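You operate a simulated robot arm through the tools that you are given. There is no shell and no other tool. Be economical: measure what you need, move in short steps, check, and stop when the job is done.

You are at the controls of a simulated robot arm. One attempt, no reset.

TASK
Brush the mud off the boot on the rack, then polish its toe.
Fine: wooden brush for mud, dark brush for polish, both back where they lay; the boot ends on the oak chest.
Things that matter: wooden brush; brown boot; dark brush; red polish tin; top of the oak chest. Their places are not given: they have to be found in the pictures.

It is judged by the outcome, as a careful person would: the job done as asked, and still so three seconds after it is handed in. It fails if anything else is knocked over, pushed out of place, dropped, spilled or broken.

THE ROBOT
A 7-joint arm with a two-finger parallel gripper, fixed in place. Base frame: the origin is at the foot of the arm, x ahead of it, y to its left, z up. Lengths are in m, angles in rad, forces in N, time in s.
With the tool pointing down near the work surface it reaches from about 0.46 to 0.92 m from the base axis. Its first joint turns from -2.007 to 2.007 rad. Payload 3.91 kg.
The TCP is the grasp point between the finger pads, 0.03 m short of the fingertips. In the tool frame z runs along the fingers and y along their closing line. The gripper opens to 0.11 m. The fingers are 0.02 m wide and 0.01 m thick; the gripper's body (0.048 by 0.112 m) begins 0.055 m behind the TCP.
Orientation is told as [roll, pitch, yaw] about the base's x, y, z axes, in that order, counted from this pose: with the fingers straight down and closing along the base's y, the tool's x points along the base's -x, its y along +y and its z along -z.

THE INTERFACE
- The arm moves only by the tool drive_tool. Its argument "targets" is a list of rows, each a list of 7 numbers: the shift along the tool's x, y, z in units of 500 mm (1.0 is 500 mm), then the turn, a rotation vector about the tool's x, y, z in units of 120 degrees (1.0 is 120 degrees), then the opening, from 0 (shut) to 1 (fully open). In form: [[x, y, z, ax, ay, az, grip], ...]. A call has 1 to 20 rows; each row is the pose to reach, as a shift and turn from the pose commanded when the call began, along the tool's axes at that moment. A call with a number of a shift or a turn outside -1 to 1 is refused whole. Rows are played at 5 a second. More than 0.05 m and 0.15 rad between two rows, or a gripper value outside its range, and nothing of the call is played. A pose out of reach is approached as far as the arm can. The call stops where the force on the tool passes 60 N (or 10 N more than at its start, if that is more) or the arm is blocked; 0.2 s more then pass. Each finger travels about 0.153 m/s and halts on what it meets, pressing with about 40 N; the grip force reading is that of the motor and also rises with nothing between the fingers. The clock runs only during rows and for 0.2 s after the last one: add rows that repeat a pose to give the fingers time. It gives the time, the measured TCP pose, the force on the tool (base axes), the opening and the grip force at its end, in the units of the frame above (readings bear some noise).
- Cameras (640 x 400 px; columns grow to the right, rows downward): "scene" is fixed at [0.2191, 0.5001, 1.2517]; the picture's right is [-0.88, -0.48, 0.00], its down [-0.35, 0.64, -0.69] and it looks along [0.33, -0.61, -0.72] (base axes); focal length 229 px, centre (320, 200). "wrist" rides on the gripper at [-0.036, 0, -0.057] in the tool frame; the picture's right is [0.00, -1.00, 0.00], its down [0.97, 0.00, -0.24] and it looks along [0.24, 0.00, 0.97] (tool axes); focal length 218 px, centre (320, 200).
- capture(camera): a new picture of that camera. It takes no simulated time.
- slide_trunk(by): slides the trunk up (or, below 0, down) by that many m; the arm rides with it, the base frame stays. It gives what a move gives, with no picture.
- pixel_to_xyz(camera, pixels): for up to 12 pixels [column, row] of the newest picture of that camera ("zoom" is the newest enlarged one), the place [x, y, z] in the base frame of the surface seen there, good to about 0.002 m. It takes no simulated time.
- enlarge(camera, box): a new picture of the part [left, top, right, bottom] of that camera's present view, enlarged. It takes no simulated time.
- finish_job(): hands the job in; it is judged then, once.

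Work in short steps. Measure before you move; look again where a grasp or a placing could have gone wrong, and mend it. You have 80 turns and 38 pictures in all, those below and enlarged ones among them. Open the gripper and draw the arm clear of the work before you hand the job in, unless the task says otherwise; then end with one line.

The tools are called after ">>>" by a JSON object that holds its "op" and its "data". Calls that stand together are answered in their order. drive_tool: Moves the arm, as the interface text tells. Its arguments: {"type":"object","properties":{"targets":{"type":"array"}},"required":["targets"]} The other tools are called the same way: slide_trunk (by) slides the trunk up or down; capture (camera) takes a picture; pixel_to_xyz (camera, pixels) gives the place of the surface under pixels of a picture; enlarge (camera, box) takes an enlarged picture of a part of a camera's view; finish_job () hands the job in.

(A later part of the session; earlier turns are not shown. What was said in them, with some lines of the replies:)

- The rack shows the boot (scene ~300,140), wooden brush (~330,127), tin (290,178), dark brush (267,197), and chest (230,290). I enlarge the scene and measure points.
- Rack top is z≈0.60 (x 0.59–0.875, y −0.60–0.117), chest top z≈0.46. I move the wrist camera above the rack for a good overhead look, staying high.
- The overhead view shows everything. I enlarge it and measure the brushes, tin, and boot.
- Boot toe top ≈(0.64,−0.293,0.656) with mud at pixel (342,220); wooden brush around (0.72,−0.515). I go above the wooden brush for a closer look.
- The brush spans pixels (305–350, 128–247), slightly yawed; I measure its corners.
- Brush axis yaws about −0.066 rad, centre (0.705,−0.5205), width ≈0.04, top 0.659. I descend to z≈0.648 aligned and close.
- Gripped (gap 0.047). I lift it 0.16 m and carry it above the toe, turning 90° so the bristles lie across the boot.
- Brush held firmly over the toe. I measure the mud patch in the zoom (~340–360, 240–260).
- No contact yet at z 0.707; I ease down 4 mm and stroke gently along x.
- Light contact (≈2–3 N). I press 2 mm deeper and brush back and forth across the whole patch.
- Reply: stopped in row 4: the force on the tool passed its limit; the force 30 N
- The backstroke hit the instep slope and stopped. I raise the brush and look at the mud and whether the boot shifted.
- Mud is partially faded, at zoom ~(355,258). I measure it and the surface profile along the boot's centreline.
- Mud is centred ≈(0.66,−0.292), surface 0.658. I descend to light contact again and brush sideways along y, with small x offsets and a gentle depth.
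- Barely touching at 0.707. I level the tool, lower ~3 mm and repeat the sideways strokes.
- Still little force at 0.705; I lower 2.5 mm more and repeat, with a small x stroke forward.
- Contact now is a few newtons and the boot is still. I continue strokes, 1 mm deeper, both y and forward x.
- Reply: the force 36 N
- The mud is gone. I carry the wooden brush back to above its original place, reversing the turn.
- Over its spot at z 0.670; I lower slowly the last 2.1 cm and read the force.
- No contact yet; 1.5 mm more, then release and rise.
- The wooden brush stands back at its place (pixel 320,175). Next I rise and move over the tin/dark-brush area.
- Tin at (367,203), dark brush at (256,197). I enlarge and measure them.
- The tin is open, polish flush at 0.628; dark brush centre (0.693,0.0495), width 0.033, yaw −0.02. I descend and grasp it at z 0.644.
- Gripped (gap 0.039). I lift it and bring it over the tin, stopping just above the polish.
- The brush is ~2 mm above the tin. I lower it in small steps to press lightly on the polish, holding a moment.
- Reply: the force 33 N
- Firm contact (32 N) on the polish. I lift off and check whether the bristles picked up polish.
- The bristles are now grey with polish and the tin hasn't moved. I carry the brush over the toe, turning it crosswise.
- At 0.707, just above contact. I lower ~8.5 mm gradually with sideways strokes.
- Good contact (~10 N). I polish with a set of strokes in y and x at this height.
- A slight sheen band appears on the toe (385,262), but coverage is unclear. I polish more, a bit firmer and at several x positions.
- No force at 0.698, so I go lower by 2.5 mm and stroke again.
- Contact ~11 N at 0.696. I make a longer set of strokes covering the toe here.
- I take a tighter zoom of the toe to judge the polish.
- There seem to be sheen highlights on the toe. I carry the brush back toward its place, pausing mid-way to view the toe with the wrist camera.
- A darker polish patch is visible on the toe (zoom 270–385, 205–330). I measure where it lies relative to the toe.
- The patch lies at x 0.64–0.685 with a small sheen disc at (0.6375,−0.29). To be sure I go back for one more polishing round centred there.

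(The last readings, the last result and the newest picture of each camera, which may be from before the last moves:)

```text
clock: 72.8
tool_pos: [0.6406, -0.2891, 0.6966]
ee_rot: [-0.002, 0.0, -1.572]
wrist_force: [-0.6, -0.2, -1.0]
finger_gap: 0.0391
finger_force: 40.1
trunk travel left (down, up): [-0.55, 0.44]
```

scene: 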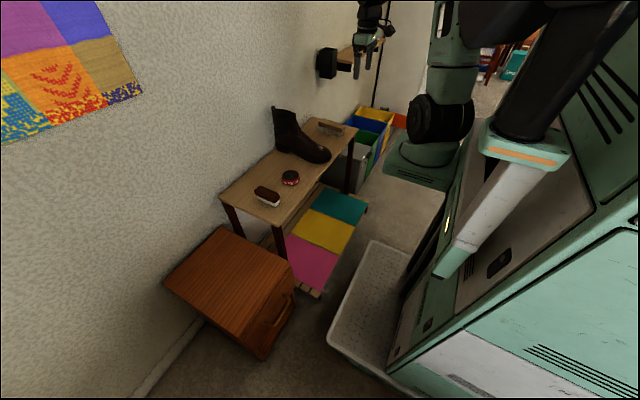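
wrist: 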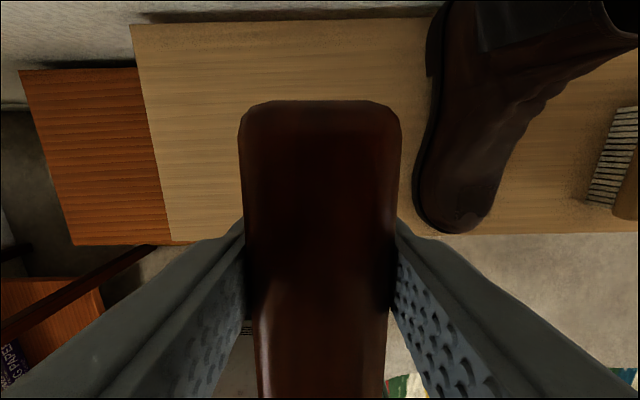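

Not yet touching at 0.6966; I lower ~2.5 mm and rub in y with long strokes.

>>> {"op": "drive_tool", "data": {"targets": [[0, 0, 0.003, 0, 0, 0, 0.1], [0, 0, 0.006, 0, 0, 0, 0.1], [0.03, 0, 0.006, 0, 0, 0, 0.1], [0.06, 0, 0.006, 0, 0, 0, 0.1], [0.03, 0, 0.006, 0, 0, 0, 0.1], [0, 0, 0.006, 0, 0, 0, 0.1], [-0.03, 0, 0.006, 0, 0, 0, 0.1], [-0.06, 0, 0.006, 0, 0, 0, 0.1], [-0.03, 0, 0.006, 0, 0, 0, 0.1], [0, 0, 0.006, 0, 0, 0, 0.1], [0.03, 0, 0.006, 0, 0, 0, 0.1], [0.06, 0, 0.006, 0, 0, 0, 0.1], [0.03, 0, 0.006, 0, 0, 0, 0.1], [0, 0, 0.006, 0, 0, 0, 0.1], [-0.03, 0, 0.006, 0, 0, 0, 0.1], [-0.06, 0, 0.006, 0, 0, 0, 0.1], [-0.03, 0, 0.006, 0, 0, 0, 0.1]]}}

```text
clock: 76.4
tool_pos: [0.6386, -0.3039, 0.6928]
ee_rot: [-0.004, -0.002, -1.575]
wrist_force: [0.2, 0.3, -0.1]
finger_gap: 0.0395
finger_force: 39.9
trunk travel left (down, up): [-0.55, 0.44]
```

Force still light. One more set, 1.5 mm lower, combining y and small x strokes.

>>> {"op": "drive_tool", "data": {"targets": [[0.02, 0, 0.002, 0, 0, 0, 0.1], [0.03, 0, 0.004, 0, 0, 0, 0.1], [0.06, 0, 0.004, 0, 0, 0, 0.1], [0.03, 0, 0.004, 0, 0, 0, 0.1], [0, 0, 0.004, 0, 0, 0, 0.1], [0.03, 0, 0.004, 0, 0, 0, 0.1], [0.06, 0, 0.004, 0, 0, 0, 0.1], [0.03, -0.02, 0.004, 0, 0, 0, 0.1], [0.03, -0.04, 0.004, 0, 0, 0, 0.1], [0.03, -0.02, 0.004, 0, 0, 0, 0.1], [0.03, 0, 0.004, 0, 0, 0, 0.1], [0.03, -0.02, 0.004, 0, 0, 0, 0.1], [0.03, -0.04, 0.004, 0, 0, 0, 0.1], [0.03, -0.02, 0.004, 0, 0, 0, 0.1], [0.03, 0, 0.004, 0, 0, 0, 0.1]]}}

>>> {"op": "enlarge", "data": {"camera": "scene", "box": [260, 90, 360, 178]}}

```text
clock: 79.6
tool_pos: [0.6373, -0.2889, 0.6918]
ee_rot: [-0.002, -0.001, -1.576]
wrist_force: [-14.0, -0.9, 19.3]
finger_gap: 0.0393
finger_force: 40.1
trunk travel left (down, up): [-0.55, 0.44]
```

```text
4.55 times, centred on (310, 134) of scene
```

zoom: 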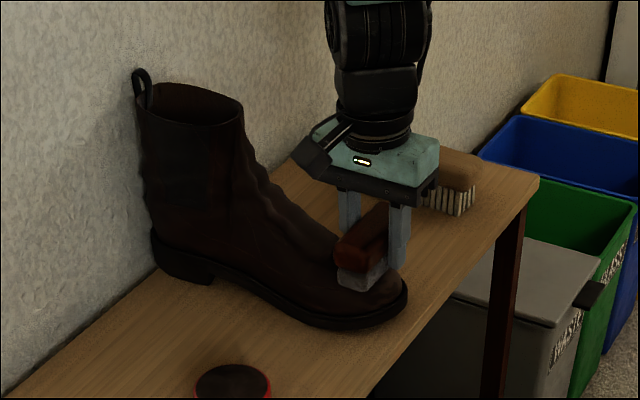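

Good contact (~20 N) in the last strokes. I lift and carry the dark brush back above its home (0.6945, 0.0477), turning back.

>>> {"op": "drive_tool", "data": {"targets": [[0, 0, -0.08, 0, 0, 0, 0.1], [0, 0, -0.16, 0, 0, 0, 0.1], [0, 0, -0.24, 0, 0, 0, 0.1], [0.05, 0, -0.24, 0, 0, -0.06, 0.1], [0.1, 0, -0.24, 0, 0, -0.12, 0.1], [0.15, 0, -0.24, 0, 0, -0.18, 0.1], [0.2, 0, -0.24, 0, 0, -0.24, 0.1], [0.25, 0, -0.24, 0, 0, -0.3, 0.1], [0.3, 0, -0.24, 0, 0, -0.36, 0.1], [0.35, 0.01, -0.24, 0, 0, -0.42, 0.1], [0.4, 0.03, -0.24, 0, 0, -0.48, 0.1], [0.46, 0.05, -0.24, 0, 0, -0.54, 0.1], [0.52, 0.07, -0.24, 0, 0, -0.6, 0.1], [0.58, 0.09, -0.24, 0, 0, -0.66, 0.1], [0.64, 0.11, -0.24, 0, 0, -0.72, 0.1], [0.674, 0.111, -0.24, 0, 0, -0.7416, 0.1], [0.674, 0.111, -0.16, 0, 0, -0.7416, 0.1], [0.674, 0.111, -0.08, 0, 0, -0.7416, 0.1], [0.674, 0.111, 0.0, 0, 0, -0.7416, 0.1], [0.674, 0.111, 0.05, 0, 0, -0.7416, 0.1]]}}

>>> {"op": "enlarge", "data": {"camera": "scene", "box": [220, 130, 340, 235]}}

```text
clock: 83.8
tool_pos: [0.6956, 0.0481, 0.6645]
ee_rot: [0.0, 0.0, -0.019]
wrist_force: [-0.6, -0.4, -0.9]
finger_gap: 0.0392
finger_force: 40.3
trunk travel left (down, up): [-0.55, 0.44]
```

```text
3.81 times, centred on (280, 182) of scene
```

zoom: 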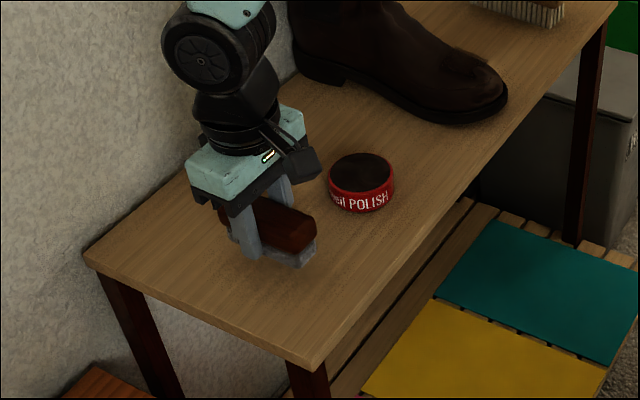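

Above home at z 0.6645. I lower in small steps watching for contact.

>>> {"op": "drive_tool", "data": {"targets": [[0, 0, 0.015, 0, 0, 0, 0.1], [0, 0, 0.03, 0, 0, 0, 0.1], [0, 0, 0.038, 0, 0, 0, 0.1], [0, 0, 0.038, 0, 0, 0, 0.1]]}}

>>> {"op": "drive_tool", "data": {"targets": [[0, 0, 0.003, 0, 0, 0, 0.1], [0, 0, 0.005, 0, 0, 0, 0.1], [0, 0, 0.005, 0, 0, 0, 0.1]]}}

```text
clock: 84.8
tool_pos: [0.6962, 0.0486, 0.6459]
ee_rot: [-0.001, 0.001, -0.019]
wrist_force: [0.9, -1.0, -0.4]
finger_gap: 0.0394
finger_force: 40.4
trunk travel left (down, up): [-0.55, 0.44]
```

```text
clock: 85.6
tool_pos: [0.6949, 0.0471, 0.6439]
ee_rot: [-0.001, 0.001, -0.019]
wrist_force: [0.1, 0.0, -0.8]
finger_gap: 0.0394
finger_force: 40.2
trunk travel left (down, up): [-0.55, 0.44]
```

Still no contact; another 2 mm, then 1.5 mm, watching force.

>>> {"op": "drive_tool", "data": {"targets": [[0, 0, 0.002, 0, 0, 0, 0.1], [0, 0, 0.004, 0, 0, 0, 0.1], [0, 0, 0.004, 0, 0, 0, 0.1]]}}

>>> {"op": "drive_tool", "data": {"targets": [[0, 0, 0.002, 0, 0, 0, 0.1], [0, 0, 0.003, 0, 0, 0, 0.1], [0, 0, 0.003, 0, 0, 0, 0.1]]}}

```text
clock: 86.4
tool_pos: [0.6948, 0.0482, 0.6424]
ee_rot: [0.0, 0.001, -0.019]
wrist_force: [-0.6, -0.9, 0.0]
finger_gap: 0.0391
finger_force: 40.2
trunk travel left (down, up): [-0.55, 0.44]
```

```text
clock: 87.2
tool_pos: [0.6952, 0.0491, 0.6397]
ee_rot: [-0.001, 0.001, -0.02]
wrist_force: [-0.4, 0.8, -0.1]
finger_gap: 0.0391
finger_force: 39.8
trunk travel left (down, up): [-0.55, 0.44]
```

Continue by 1 mm increments.

>>> {"op": "drive_tool", "data": {"targets": [[0, 0, 0.002, 0, 0, 0, 0.1], [0, 0, 0.002, 0, 0, 0, 0.1]]}}

>>> {"op": "drive_tool", "data": {"targets": [[0, 0, 0.002, 0, 0, 0, 0.1], [0, 0, 0.002, 0, 0, 0, 0.1]]}}

>>> {"op": "enlarge", "data": {"camera": "scene", "box": [245, 170, 305, 220]}}

```text
clock: 87.8
tool_pos: [0.6949, 0.048, 0.6397]
ee_rot: [0.0, 0.0, -0.018]
wrist_force: [0.3, 1.1, -0.9]
finger_gap: 0.0393
finger_force: 39.9
trunk travel left (down, up): [-0.55, 0.44]
```

```text
clock: 88.4
tool_pos: [0.6942, 0.048, 0.6378]
ee_rot: [-0.001, 0.002, -0.019]
wrist_force: [0.1, 0.0, -0.3]
finger_gap: 0.0394
finger_force: 39.7
trunk travel left (down, up): [-0.55, 0.44]
```

```text
8.00 times, centred on (275, 195) of scene
```

zoom: 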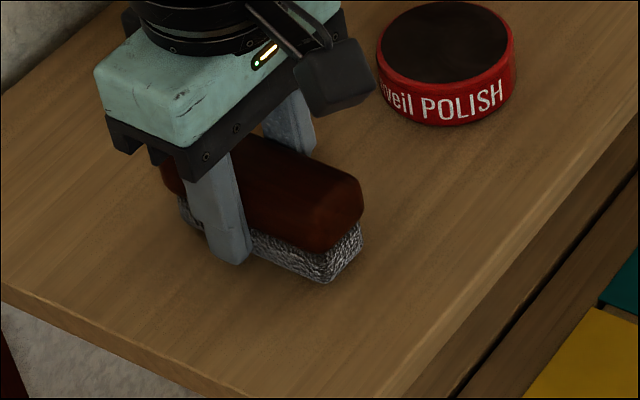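

The bristles are practically on the table. One more millimetre, then release and rise.

>>> {"op": "drive_tool", "data": {"targets": [[0, 0, 0.002, 0, 0, 0, 0.1], [0, 0, 0.002, 0, 0, 0, 0.1]]}}

>>> {"op": "drive_tool", "data": {"targets": [[0, 0, 0, 0, 0, 0, 0.4], [0, 0, 0, 0, 0, 0, 0.6], [0, 0, 0, 0, 0, 0, 0.8], [0, 0, 0, 0, 0, 0, 1], [0, 0, -0.06, 0, 0, 0, 1], [0, 0, -0.15, 0, 0, 0, 1], [0, 0, -0.24, 0, 0, 0, 1], [0, 0, -0.33, 0, 0, 0, 1], [0, 0, -0.42, 0, 0, 0, 1], [0, 0, -0.51, 0, 0, 0, 1], [0, 0, -0.6, 0, 0, 0, 1], [0, -0.09, -0.65, 0, 0, 0, 1], [0, -0.18, -0.65, 0, 0, 0, 1], [0, -0.27, -0.65, 0, 0, 0, 1], [0, -0.36, -0.65, 0, 0, 0, 1], [0, -0.45, -0.65, 0, 0, 0, 1], [0, -0.54, -0.65, 0, 0, 0, 1]]}}

>>> {"op": "capture", "data": {"camera": "wrist"}}

```text
clock: 89.0
tool_pos: [0.6952, 0.0482, 0.6384]
ee_rot: [0.0, 0.003, -0.02]
wrist_force: [0.1, 0.5, -1.5]
finger_gap: 0.0391
finger_force: 40.2
trunk travel left (down, up): [-0.55, 0.44]
```

```text
refused: row 12 steps farther than a row can; nothing moved
```

```text
12 pictures are left
```

wrist: 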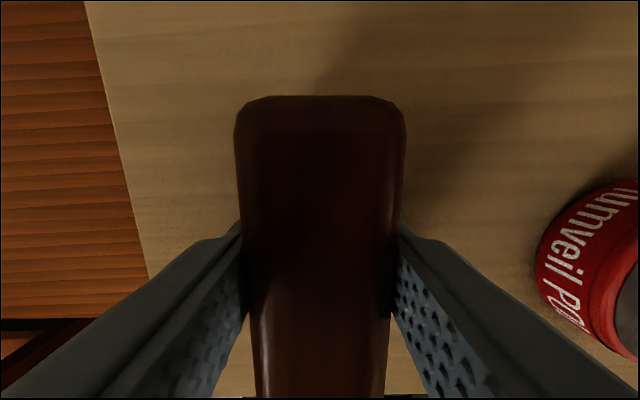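

The release call was refused for a step size. I check the brush-top height (home 0.649) before re-issuing.

>>> {"op": "pixel_to_xyz", "data": {"camera": "wrist", "pixels": [[320, 150], [320, 250], [320, 350], [260, 150], [380, 150], [320, 102]]}}

```text
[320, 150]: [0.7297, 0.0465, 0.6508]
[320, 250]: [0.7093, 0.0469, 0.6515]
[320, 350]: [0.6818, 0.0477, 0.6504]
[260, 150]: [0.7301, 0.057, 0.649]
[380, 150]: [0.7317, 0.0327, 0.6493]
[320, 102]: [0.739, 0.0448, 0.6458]
```

Top at ≈0.650, i.e. within ~1 mm of resting. I release and rise, then move to over the boot.

>>> {"op": "drive_tool", "data": {"targets": [[0, 0, 0.001, 0, 0, 0, 0.1], [0, 0, 0.001, 0, 0, 0, 0.4], [0, 0, 0.001, 0, 0, 0, 0.6], [0, 0, 0.001, 0, 0, 0, 0.8], [0, 0, 0.001, 0, 0, 0, 1], [0, 0, -0.06, 0, 0, 0, 1], [0, 0, -0.15, 0, 0, 0, 1], [0, 0, -0.24, 0, 0, 0, 1], [0, 0, -0.33, 0, 0, 0, 1], [0, 0, -0.42, 0, 0, 0, 1], [0, 0, -0.51, 0, 0, 0, 1], [0, 0, -0.6, 0, 0, 0, 1], [0, 0, -0.69, 0, 0, 0, 1], [0, -0.09, -0.69, 0, 0, 0, 1], [0, -0.18, -0.69, 0, 0, 0, 1], [0, -0.27, -0.69, 0, 0, 0, 1], [0, -0.36, -0.69, 0, 0, 0, 1], [0, -0.45, -0.69, 0, 0, 0, 1], [0, -0.54, -0.69, 0, 0, 0, 1]]}}

>>> {"op": "capture", "data": {"camera": "wrist"}}

```text
clock: 93.0
tool_pos: [0.6902, -0.2215, 0.9838]
ee_rot: [-0.002, 0.003, -0.018]
wrist_force: [-0.4, -0.5, 0.0]
finger_gap: 0.1099
finger_force: 0.1
trunk travel left (down, up): [-0.55, 0.44]
```

```text
11 pictures are left
```

wrist: 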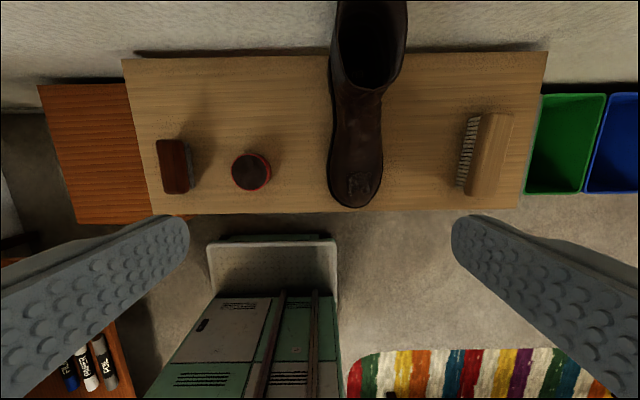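

Brushes and tin are in place, toe has a visible polish mark. I move over the boot shaft for measuring the grasp.

>>> {"op": "enlarge", "data": {"camera": "wrist", "box": [310, 120, 410, 215]}}

>>> {"op": "drive_tool", "data": {"targets": [[-0.06, -0.04, 0, 0, 0, -0.009, 1], [-0.12, -0.08, 0, 0, 0, -0.009, 1], [-0.18, -0.13, 0, 0, 0, -0.009, 1], [-0.21, -0.13, 0, 0, 0, -0.009, 1]]}}

>>> {"op": "capture", "data": {"camera": "wrist"}}

```text
4.21 times, centred on (360, 168) of wrist
```

zoom: 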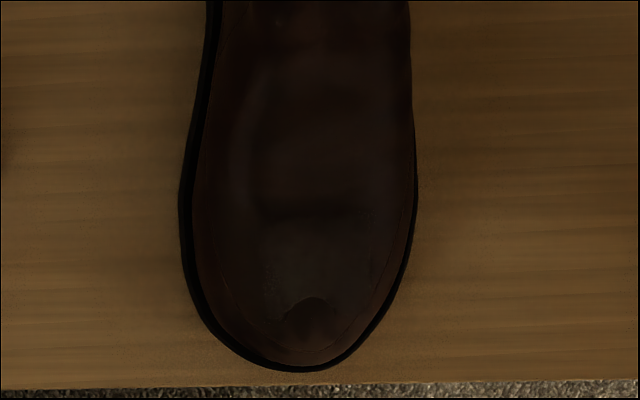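

```text
clock: 94.0
tool_pos: [0.7937, -0.289, 0.9831]
ee_rot: [-0.001, 0.002, 0.001]
wrist_force: [0.2, 0.6, 0.0]
finger_gap: 0.11
finger_force: 0.1
trunk travel left (down, up): [-0.55, 0.44]
```

```text
9 pictures are left
```

wrist: 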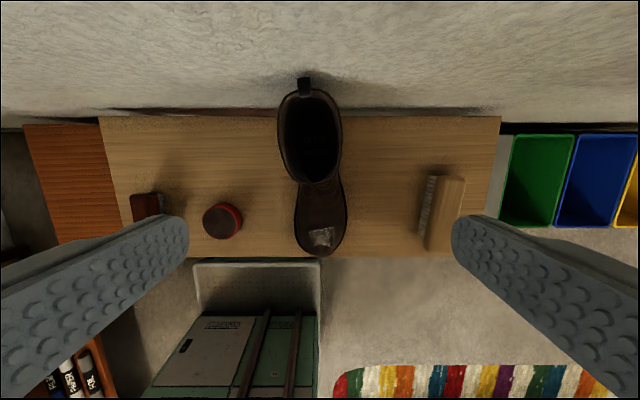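

The toe patch now shows a gloss reflection at (320,237): polished. I measure the boot shaft and the wall.

>>> {"op": "pixel_to_xyz", "data": {"camera": "wrist", "pixels": [[281, 140], [340, 140], [283, 115], [338, 118], [310, 184], [305, 82], [293, 170], [336, 172], [285, 155], [340, 155], [310, 95], [310, 50]]}}

>>> {"op": "pixel_to_xyz", "data": {"camera": "wrist", "pixels": [[278, 140], [279, 130], [342, 140], [341, 130], [297, 178], [330, 180], [320, 190], [320, 200], [295, 230], [346, 225], [320, 250], [60, 160]]}}

```text
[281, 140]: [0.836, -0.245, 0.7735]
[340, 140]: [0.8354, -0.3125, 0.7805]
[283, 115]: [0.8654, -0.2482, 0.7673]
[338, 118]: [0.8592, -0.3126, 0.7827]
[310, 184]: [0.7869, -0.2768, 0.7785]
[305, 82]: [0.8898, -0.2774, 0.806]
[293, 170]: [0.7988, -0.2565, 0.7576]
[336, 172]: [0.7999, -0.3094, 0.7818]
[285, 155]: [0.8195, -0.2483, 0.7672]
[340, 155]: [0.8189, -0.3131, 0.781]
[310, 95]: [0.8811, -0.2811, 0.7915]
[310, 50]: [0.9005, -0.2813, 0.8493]
```

```text
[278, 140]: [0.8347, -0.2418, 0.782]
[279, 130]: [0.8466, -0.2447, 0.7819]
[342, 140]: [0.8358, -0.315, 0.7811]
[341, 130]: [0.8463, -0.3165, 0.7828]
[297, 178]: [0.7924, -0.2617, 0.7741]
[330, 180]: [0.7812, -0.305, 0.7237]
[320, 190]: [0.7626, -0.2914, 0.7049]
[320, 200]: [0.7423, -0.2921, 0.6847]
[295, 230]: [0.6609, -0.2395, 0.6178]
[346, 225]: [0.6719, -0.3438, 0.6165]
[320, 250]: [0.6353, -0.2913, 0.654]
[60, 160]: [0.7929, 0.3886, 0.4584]
```

Shaft rim: x 0.785–0.89, y −0.243…−0.316, z 0.782; wall at 0.90. I'll grip across y at x≈0.822, z≈0.745 with the hand tilted 0.25 rad away from the wall; first descend partway.

>>> {"op": "drive_tool", "data": {"targets": [[-0.02, 0.01, 0.05, 0, -0.06, 0, 1], [-0.04, 0.019, 0.12, 0, -0.1194, 0, 1], [-0.0566, 0.019, 0.2, 0, -0.1194, 0, 1], [-0.0566, 0.019, 0.28, 0, -0.1194, 0, 1], [-0.0566, 0.019, 0.34, 0, -0.1194, 0, 1], [-0.0566, 0.019, 0.34, 0, -0.1194, 0, 1]]}}

>>> {"op": "capture", "data": {"camera": "wrist"}}

```text
clock: 95.4
tool_pos: [0.8233, -0.2794, 0.811]
ee_rot: [-0.002, -0.25, 0.001]
wrist_force: [-0.4, 0.0, -0.3]
finger_gap: 0.11
finger_force: 0.1
trunk travel left (down, up): [-0.55, 0.44]
```

```text
8 pictures are left
```

wrist: 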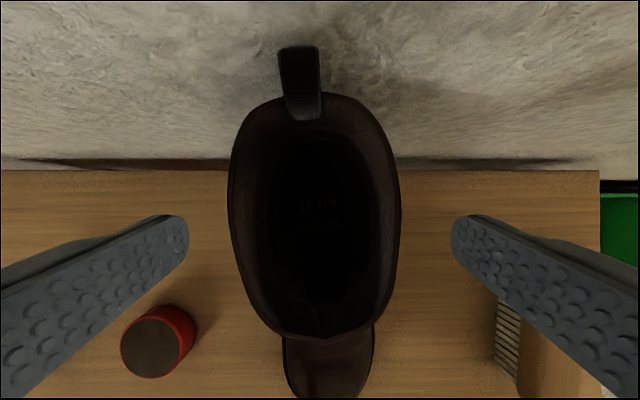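

Well centred between fingers (shaft centre column ~315). I descend straight down 6.6 cm and close.

>>> {"op": "drive_tool", "data": {"targets": [[0.012, 0, 0.048, 0, 0, 0, 1], [0.022, 0, 0.088, 0, 0, 0, 1], [0.0326, 0, 0.128, 0, 0, 0, 1], [0.0326, 0, 0.128, 0, 0, 0, 1], [0.0326, 0, 0.128, 0, 0, 0, 0.8], [0.0326, 0, 0.128, 0, 0, 0, 0.6], [0.0326, 0, 0.128, 0, 0, 0, 0.4], [0.0326, 0, 0.128, 0, 0, 0, 0.35], [0.0326, 0, 0.128, 0, 0, 0, 0.35]]}}

```text
clock: 97.4
tool_pos: [0.8226, -0.2791, 0.7461]
ee_rot: [-0.001, -0.249, -0.001]
wrist_force: [1.6, -3.8, -0.3]
finger_gap: 0.0772
finger_force: 40.0
trunk travel left (down, up): [-0.55, 0.44]
```

Gripped at 0.077 gap. I lift 3 cm to test hold.

>>> {"op": "drive_tool", "data": {"targets": [[-0.005, 0, -0.0194, 0, 0, 0, 0.3], [-0.01, 0, -0.039, 0, 0, 0, 0.3], [-0.0148, 0, -0.0581, 0, 0, 0, 0.3], [-0.0148, 0, -0.0581, 0, 0, 0, 0.3]]}}

>>> {"op": "enlarge", "data": {"camera": "scene", "box": [230, 60, 370, 182]}}

```text
clock: 98.4
tool_pos: [0.8237, -0.2801, 0.775]
ee_rot: [0.002, -0.246, 0.0]
wrist_force: [-0.9, 0.2, -5.3]
finger_gap: 0.0771
finger_force: 39.9
trunk travel left (down, up): [-0.55, 0.44]
```

```text
3.28 times, centred on (300, 121) of scene
```

zoom: 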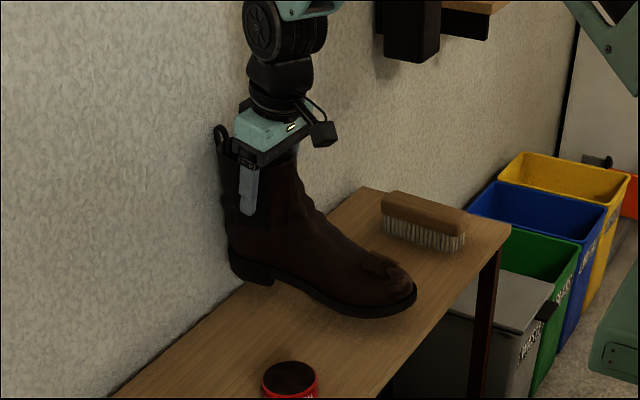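

The boot hangs level and firmly (~5 N). I back off from the wall 4.5 cm, lift 10 cm more and travel in +y toward the chest.

>>> {"op": "drive_tool", "data": {"targets": [[0.012, 0, -0.07, 0, 0, 0, 0.3], [0.025, 0, -0.14, 0, 0, 0, 0.3], [0.0378, 0, -0.216, 0, 0, 0, 0.3], [0.0378, 0.04, -0.216, 0, 0, 0, 0.3], [0.0378, 0.1, -0.216, 0, 0, 0, 0.3], [0.0378, 0.17, -0.216, 0, 0, 0, 0.3], [0.0378, 0.24, -0.216, 0, 0, 0, 0.3], [0.0378, 0.31, -0.216, 0, 0, 0, 0.3], [0.0378, 0.38, -0.216, 0, 0, 0, 0.3], [0.0378, 0.45, -0.216, 0, 0, 0, 0.3], [0.0378, 0.52, -0.216, 0, 0, 0, 0.3], [0.0378, 0.59, -0.216, 0, 0, 0, 0.3], [0.0378, 0.66, -0.216, 0, 0, 0, 0.3], [0.0378, 0.73, -0.216, 0, 0, 0, 0.3], [0.0378, 0.8, -0.216, 0, 0, 0, 0.3], [0.0378, 0.87, -0.216, 0, 0, 0, 0.3], [0.0378, 0.94, -0.216, 0, 0, 0, 0.3], [0.0378, 0.98, -0.216, 0, 0, 0, 0.3], [0.0378, 0.98, -0.216, 0, 0, 0, 0.3]]}}

```text
clock: 102.4
tool_pos: [0.7793, 0.2125, 0.8768]
ee_rot: [-0.001, -0.248, 0.001]
wrist_force: [-0.3, -0.3, -5.1]
finger_gap: 0.0771
finger_force: 40.5
trunk travel left (down, up): [-0.55, 0.44]
```

Now 11 cm further in y, then a picture to check alignment over the chest.

>>> {"op": "drive_tool", "data": {"targets": [[0, 0.06, 0, 0, 0, 0, 0.3], [0, 0.13, 0, 0, 0, 0, 0.3], [0, 0.19, 0, 0, 0, 0, 0.3], [0, 0.225, 0, 0, 0, 0, 0.3], [0, 0.225, 0, 0, 0, 0, 0.3]]}}

>>> {"op": "capture", "data": {"camera": "scene"}}

>>> {"op": "pixel_to_xyz", "data": {"camera": "scene", "pixels": [[240, 320], [262, 330], [285, 275], [200, 250], [222, 232], [290, 270], [175, 280]]}}

```text
clock: 103.6
tool_pos: [0.778, 0.3244, 0.8769]
ee_rot: [-0.003, -0.248, 0.0]
wrist_force: [-0.6, 0.5, -5.4]
finger_gap: 0.0771
finger_force: 40.1
trunk travel left (down, up): [-0.55, 0.44]
```

```text
6 pictures are left
```

scene: 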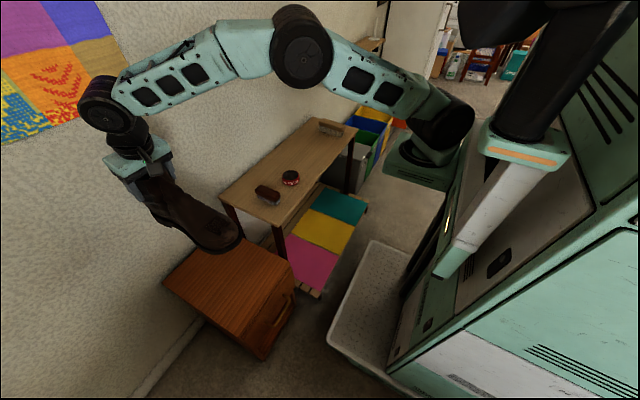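

```text
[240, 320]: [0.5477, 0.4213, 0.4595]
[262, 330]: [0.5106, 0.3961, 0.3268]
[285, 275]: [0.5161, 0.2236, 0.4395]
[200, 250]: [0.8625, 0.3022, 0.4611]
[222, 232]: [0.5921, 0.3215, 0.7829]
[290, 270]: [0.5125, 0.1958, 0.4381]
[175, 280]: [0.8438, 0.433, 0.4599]
```

The boot is over the chest (x 0.56–0.85, y≈0.31; chest x 0.515–0.87, y 0.185–0.46). I lower it to about 1.5 cm above the top.

>>> {"op": "drive_tool", "data": {"targets": [[0.018, 0, 0.07, 0, 0, 0, 0.3], [0.036, 0, 0.14, 0, 0, 0, 0.3], [0.054, 0, 0.21, 0, 0, 0, 0.3], [0.071, 0, 0.28, 0, 0, 0, 0.3], [0.089, 0, 0.35, 0, 0, 0, 0.3], [0.107, 0, 0.42, 0, 0, 0, 0.3], [0.12, 0, 0.47, 0, 0, 0, 0.3], [0.126, 0, 0.494, 0, 0, 0, 0.3], [0.126, 0, 0.494, 0, 0, 0, 0.3]]}}

>>> {"op": "enlarge", "data": {"camera": "scene", "box": [110, 170, 310, 345]}}

```text
clock: 105.6
tool_pos: [0.7786, 0.3234, 0.6202]
ee_rot: [-0.001, -0.246, -0.002]
wrist_force: [0.6, -0.8, -6.3]
finger_gap: 0.0773
finger_force: 39.9
trunk travel left (down, up): [-0.55, 0.44]
```

```text
2.29 times, centred on (210, 258) of scene
```

zoom: 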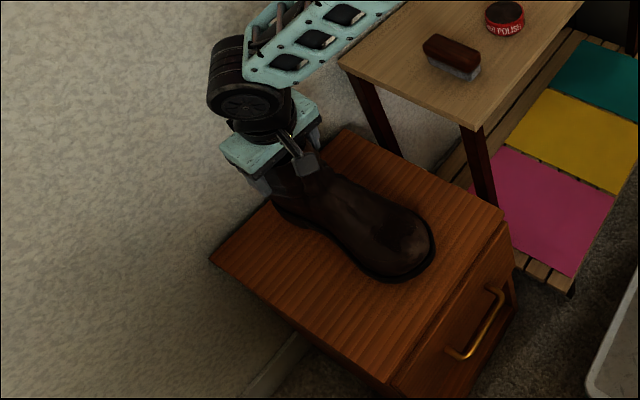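

Well placed over the middle of the chest. I lower 12 mm, then check force.

>>> {"op": "drive_tool", "data": {"targets": [[0.002, 0, 0.008, 0, 0, 0, 0.3], [0.004, 0, 0.016, 0, 0, 0, 0.3], [0.006, 0, 0.0233, 0, 0, 0, 0.3], [0.006, 0, 0.0233, 0, 0, 0, 0.3]]}}

>>> {"op": "drive_tool", "data": {"targets": [[0.0005, 0, 0.002, 0, 0, 0, 0.3], [0.001, 0, 0.004, 0, 0, 0, 0.3], [0.001, 0, 0.004, 0, 0, 0, 0.3]]}}

```text
clock: 106.6
tool_pos: [0.7788, 0.3228, 0.6094]
ee_rot: [-0.002, -0.247, 0.001]
wrist_force: [-0.3, -0.1, -5.3]
finger_gap: 0.0772
finger_force: 40.3
trunk travel left (down, up): [-0.55, 0.44]
```

```text
clock: 107.4
tool_pos: [0.778, 0.3234, 0.6089]
ee_rot: [0.001, -0.249, -0.001]
wrist_force: [4.2, 0.5, 2.9]
finger_gap: 0.0769
finger_force: 40.1
trunk travel left (down, up): [-0.55, 0.44]
```

Contact has begun (force changed from −5 to +3). I lower 1.5 mm more to seat it.

>>> {"op": "drive_tool", "data": {"targets": [[0.0004, 0, 0.0015, 0, 0, 0, 0.3], [0.0008, 0, 0.003, 0, 0, 0, 0.3], [0.0008, 0, 0.003, 0, 0, 0, 0.3]]}}

```text
clock: 108.2
tool_pos: [0.7766, 0.324, 0.606]
ee_rot: [0.0, -0.247, -0.002]
wrist_force: [5.7, -1.0, 4.7]
finger_gap: 0.0775
finger_force: 40.0
trunk travel left (down, up): [-0.55, 0.44]
```

Seated at the predicted 0.606. I open and withdraw straight up, then back toward the robot side.

>>> {"op": "drive_tool", "data": {"targets": [[0, 0, 0, 0, 0, 0, 0.6], [0, 0, 0, 0, 0, 0, 0.8], [0, 0, 0, 0, 0, 0, 1], [0, 0, 0, 0, 0, 0, 1], [-0.012, 0, -0.05, 0, 0, 0, 1], [-0.03, 0, -0.12, 0, 0, 0, 1], [-0.05, 0, -0.2, 0, 0, 0, 1], [-0.071, 0, -0.28, 0, 0, 0, 1], [-0.089, 0, -0.35, 0, 0, 0, 1], [-0.107, 0, -0.42, 0, 0, 0, 1], [-0.125, 0, -0.49, 0, 0, 0, 1], [-0.143, 0, -0.56, 0, 0, 0, 1], [-0.143, -0.08, -0.56, 0, 0, 0, 1], [-0.143, -0.16, -0.56, 0, 0, 0, 1], [-0.143, -0.24, -0.56, 0, 0, 0, 1], [-0.143, -0.32, -0.56, 0, 0, 0, 1]]}}

>>> {"op": "capture", "data": {"camera": "scene"}}

>>> {"op": "enlarge", "data": {"camera": "scene", "box": [150, 110, 370, 302]}}

```text
clock: 111.6
tool_pos: [0.7759, 0.164, 0.8933]
ee_rot: [0.0, -0.248, -0.001]
wrist_force: [0.5, 0.3, -0.5]
finger_gap: 0.1099
finger_force: 0.1
trunk travel left (down, up): [-0.55, 0.44]
```

```text
4 pictures are left
```

scene: 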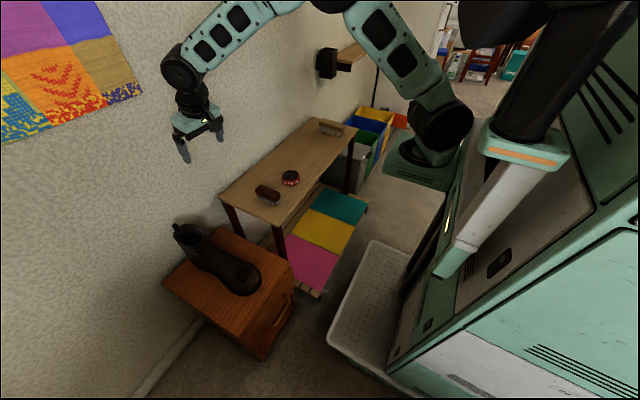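

```text
2.08 times, centred on (260, 206) of scene
```

zoom: 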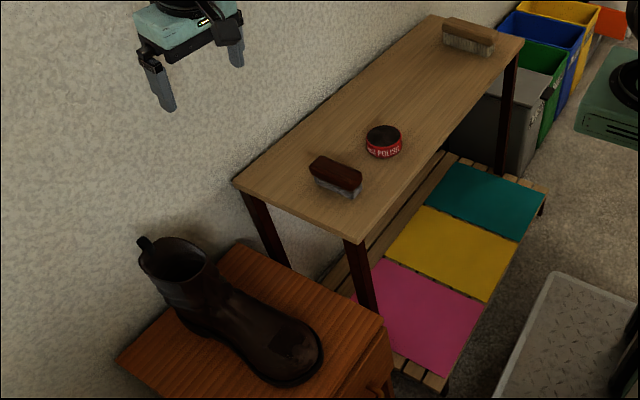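

The boot stands on the chest and both brushes and tin are in place. One tight look at the toe to confirm clean and polished.

>>> {"op": "enlarge", "data": {"camera": "scene", "box": [195, 235, 275, 305]}}

```text
5.71 times, centred on (235, 270) of scene
```

zoom: 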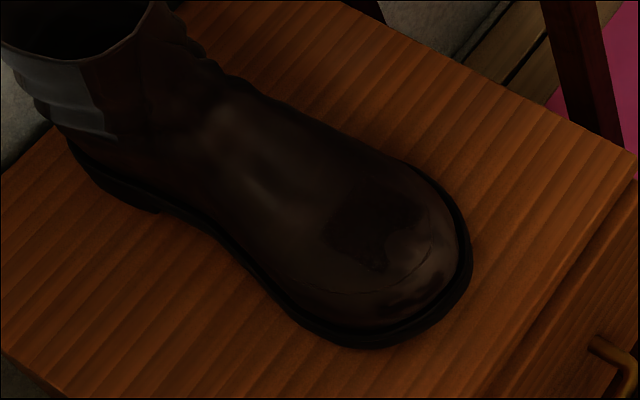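

The toe is clean, with a dark glossy polish patch. The gripper is open and clear of everything, so I hand in.

>>> {"op": "finish_job", "data": {}}

```text
The job is handed in.
```

The boot's mud is brushed off and its toe has a visible polish patch; it stands on the oak chest, and both brushes are back where they lay.
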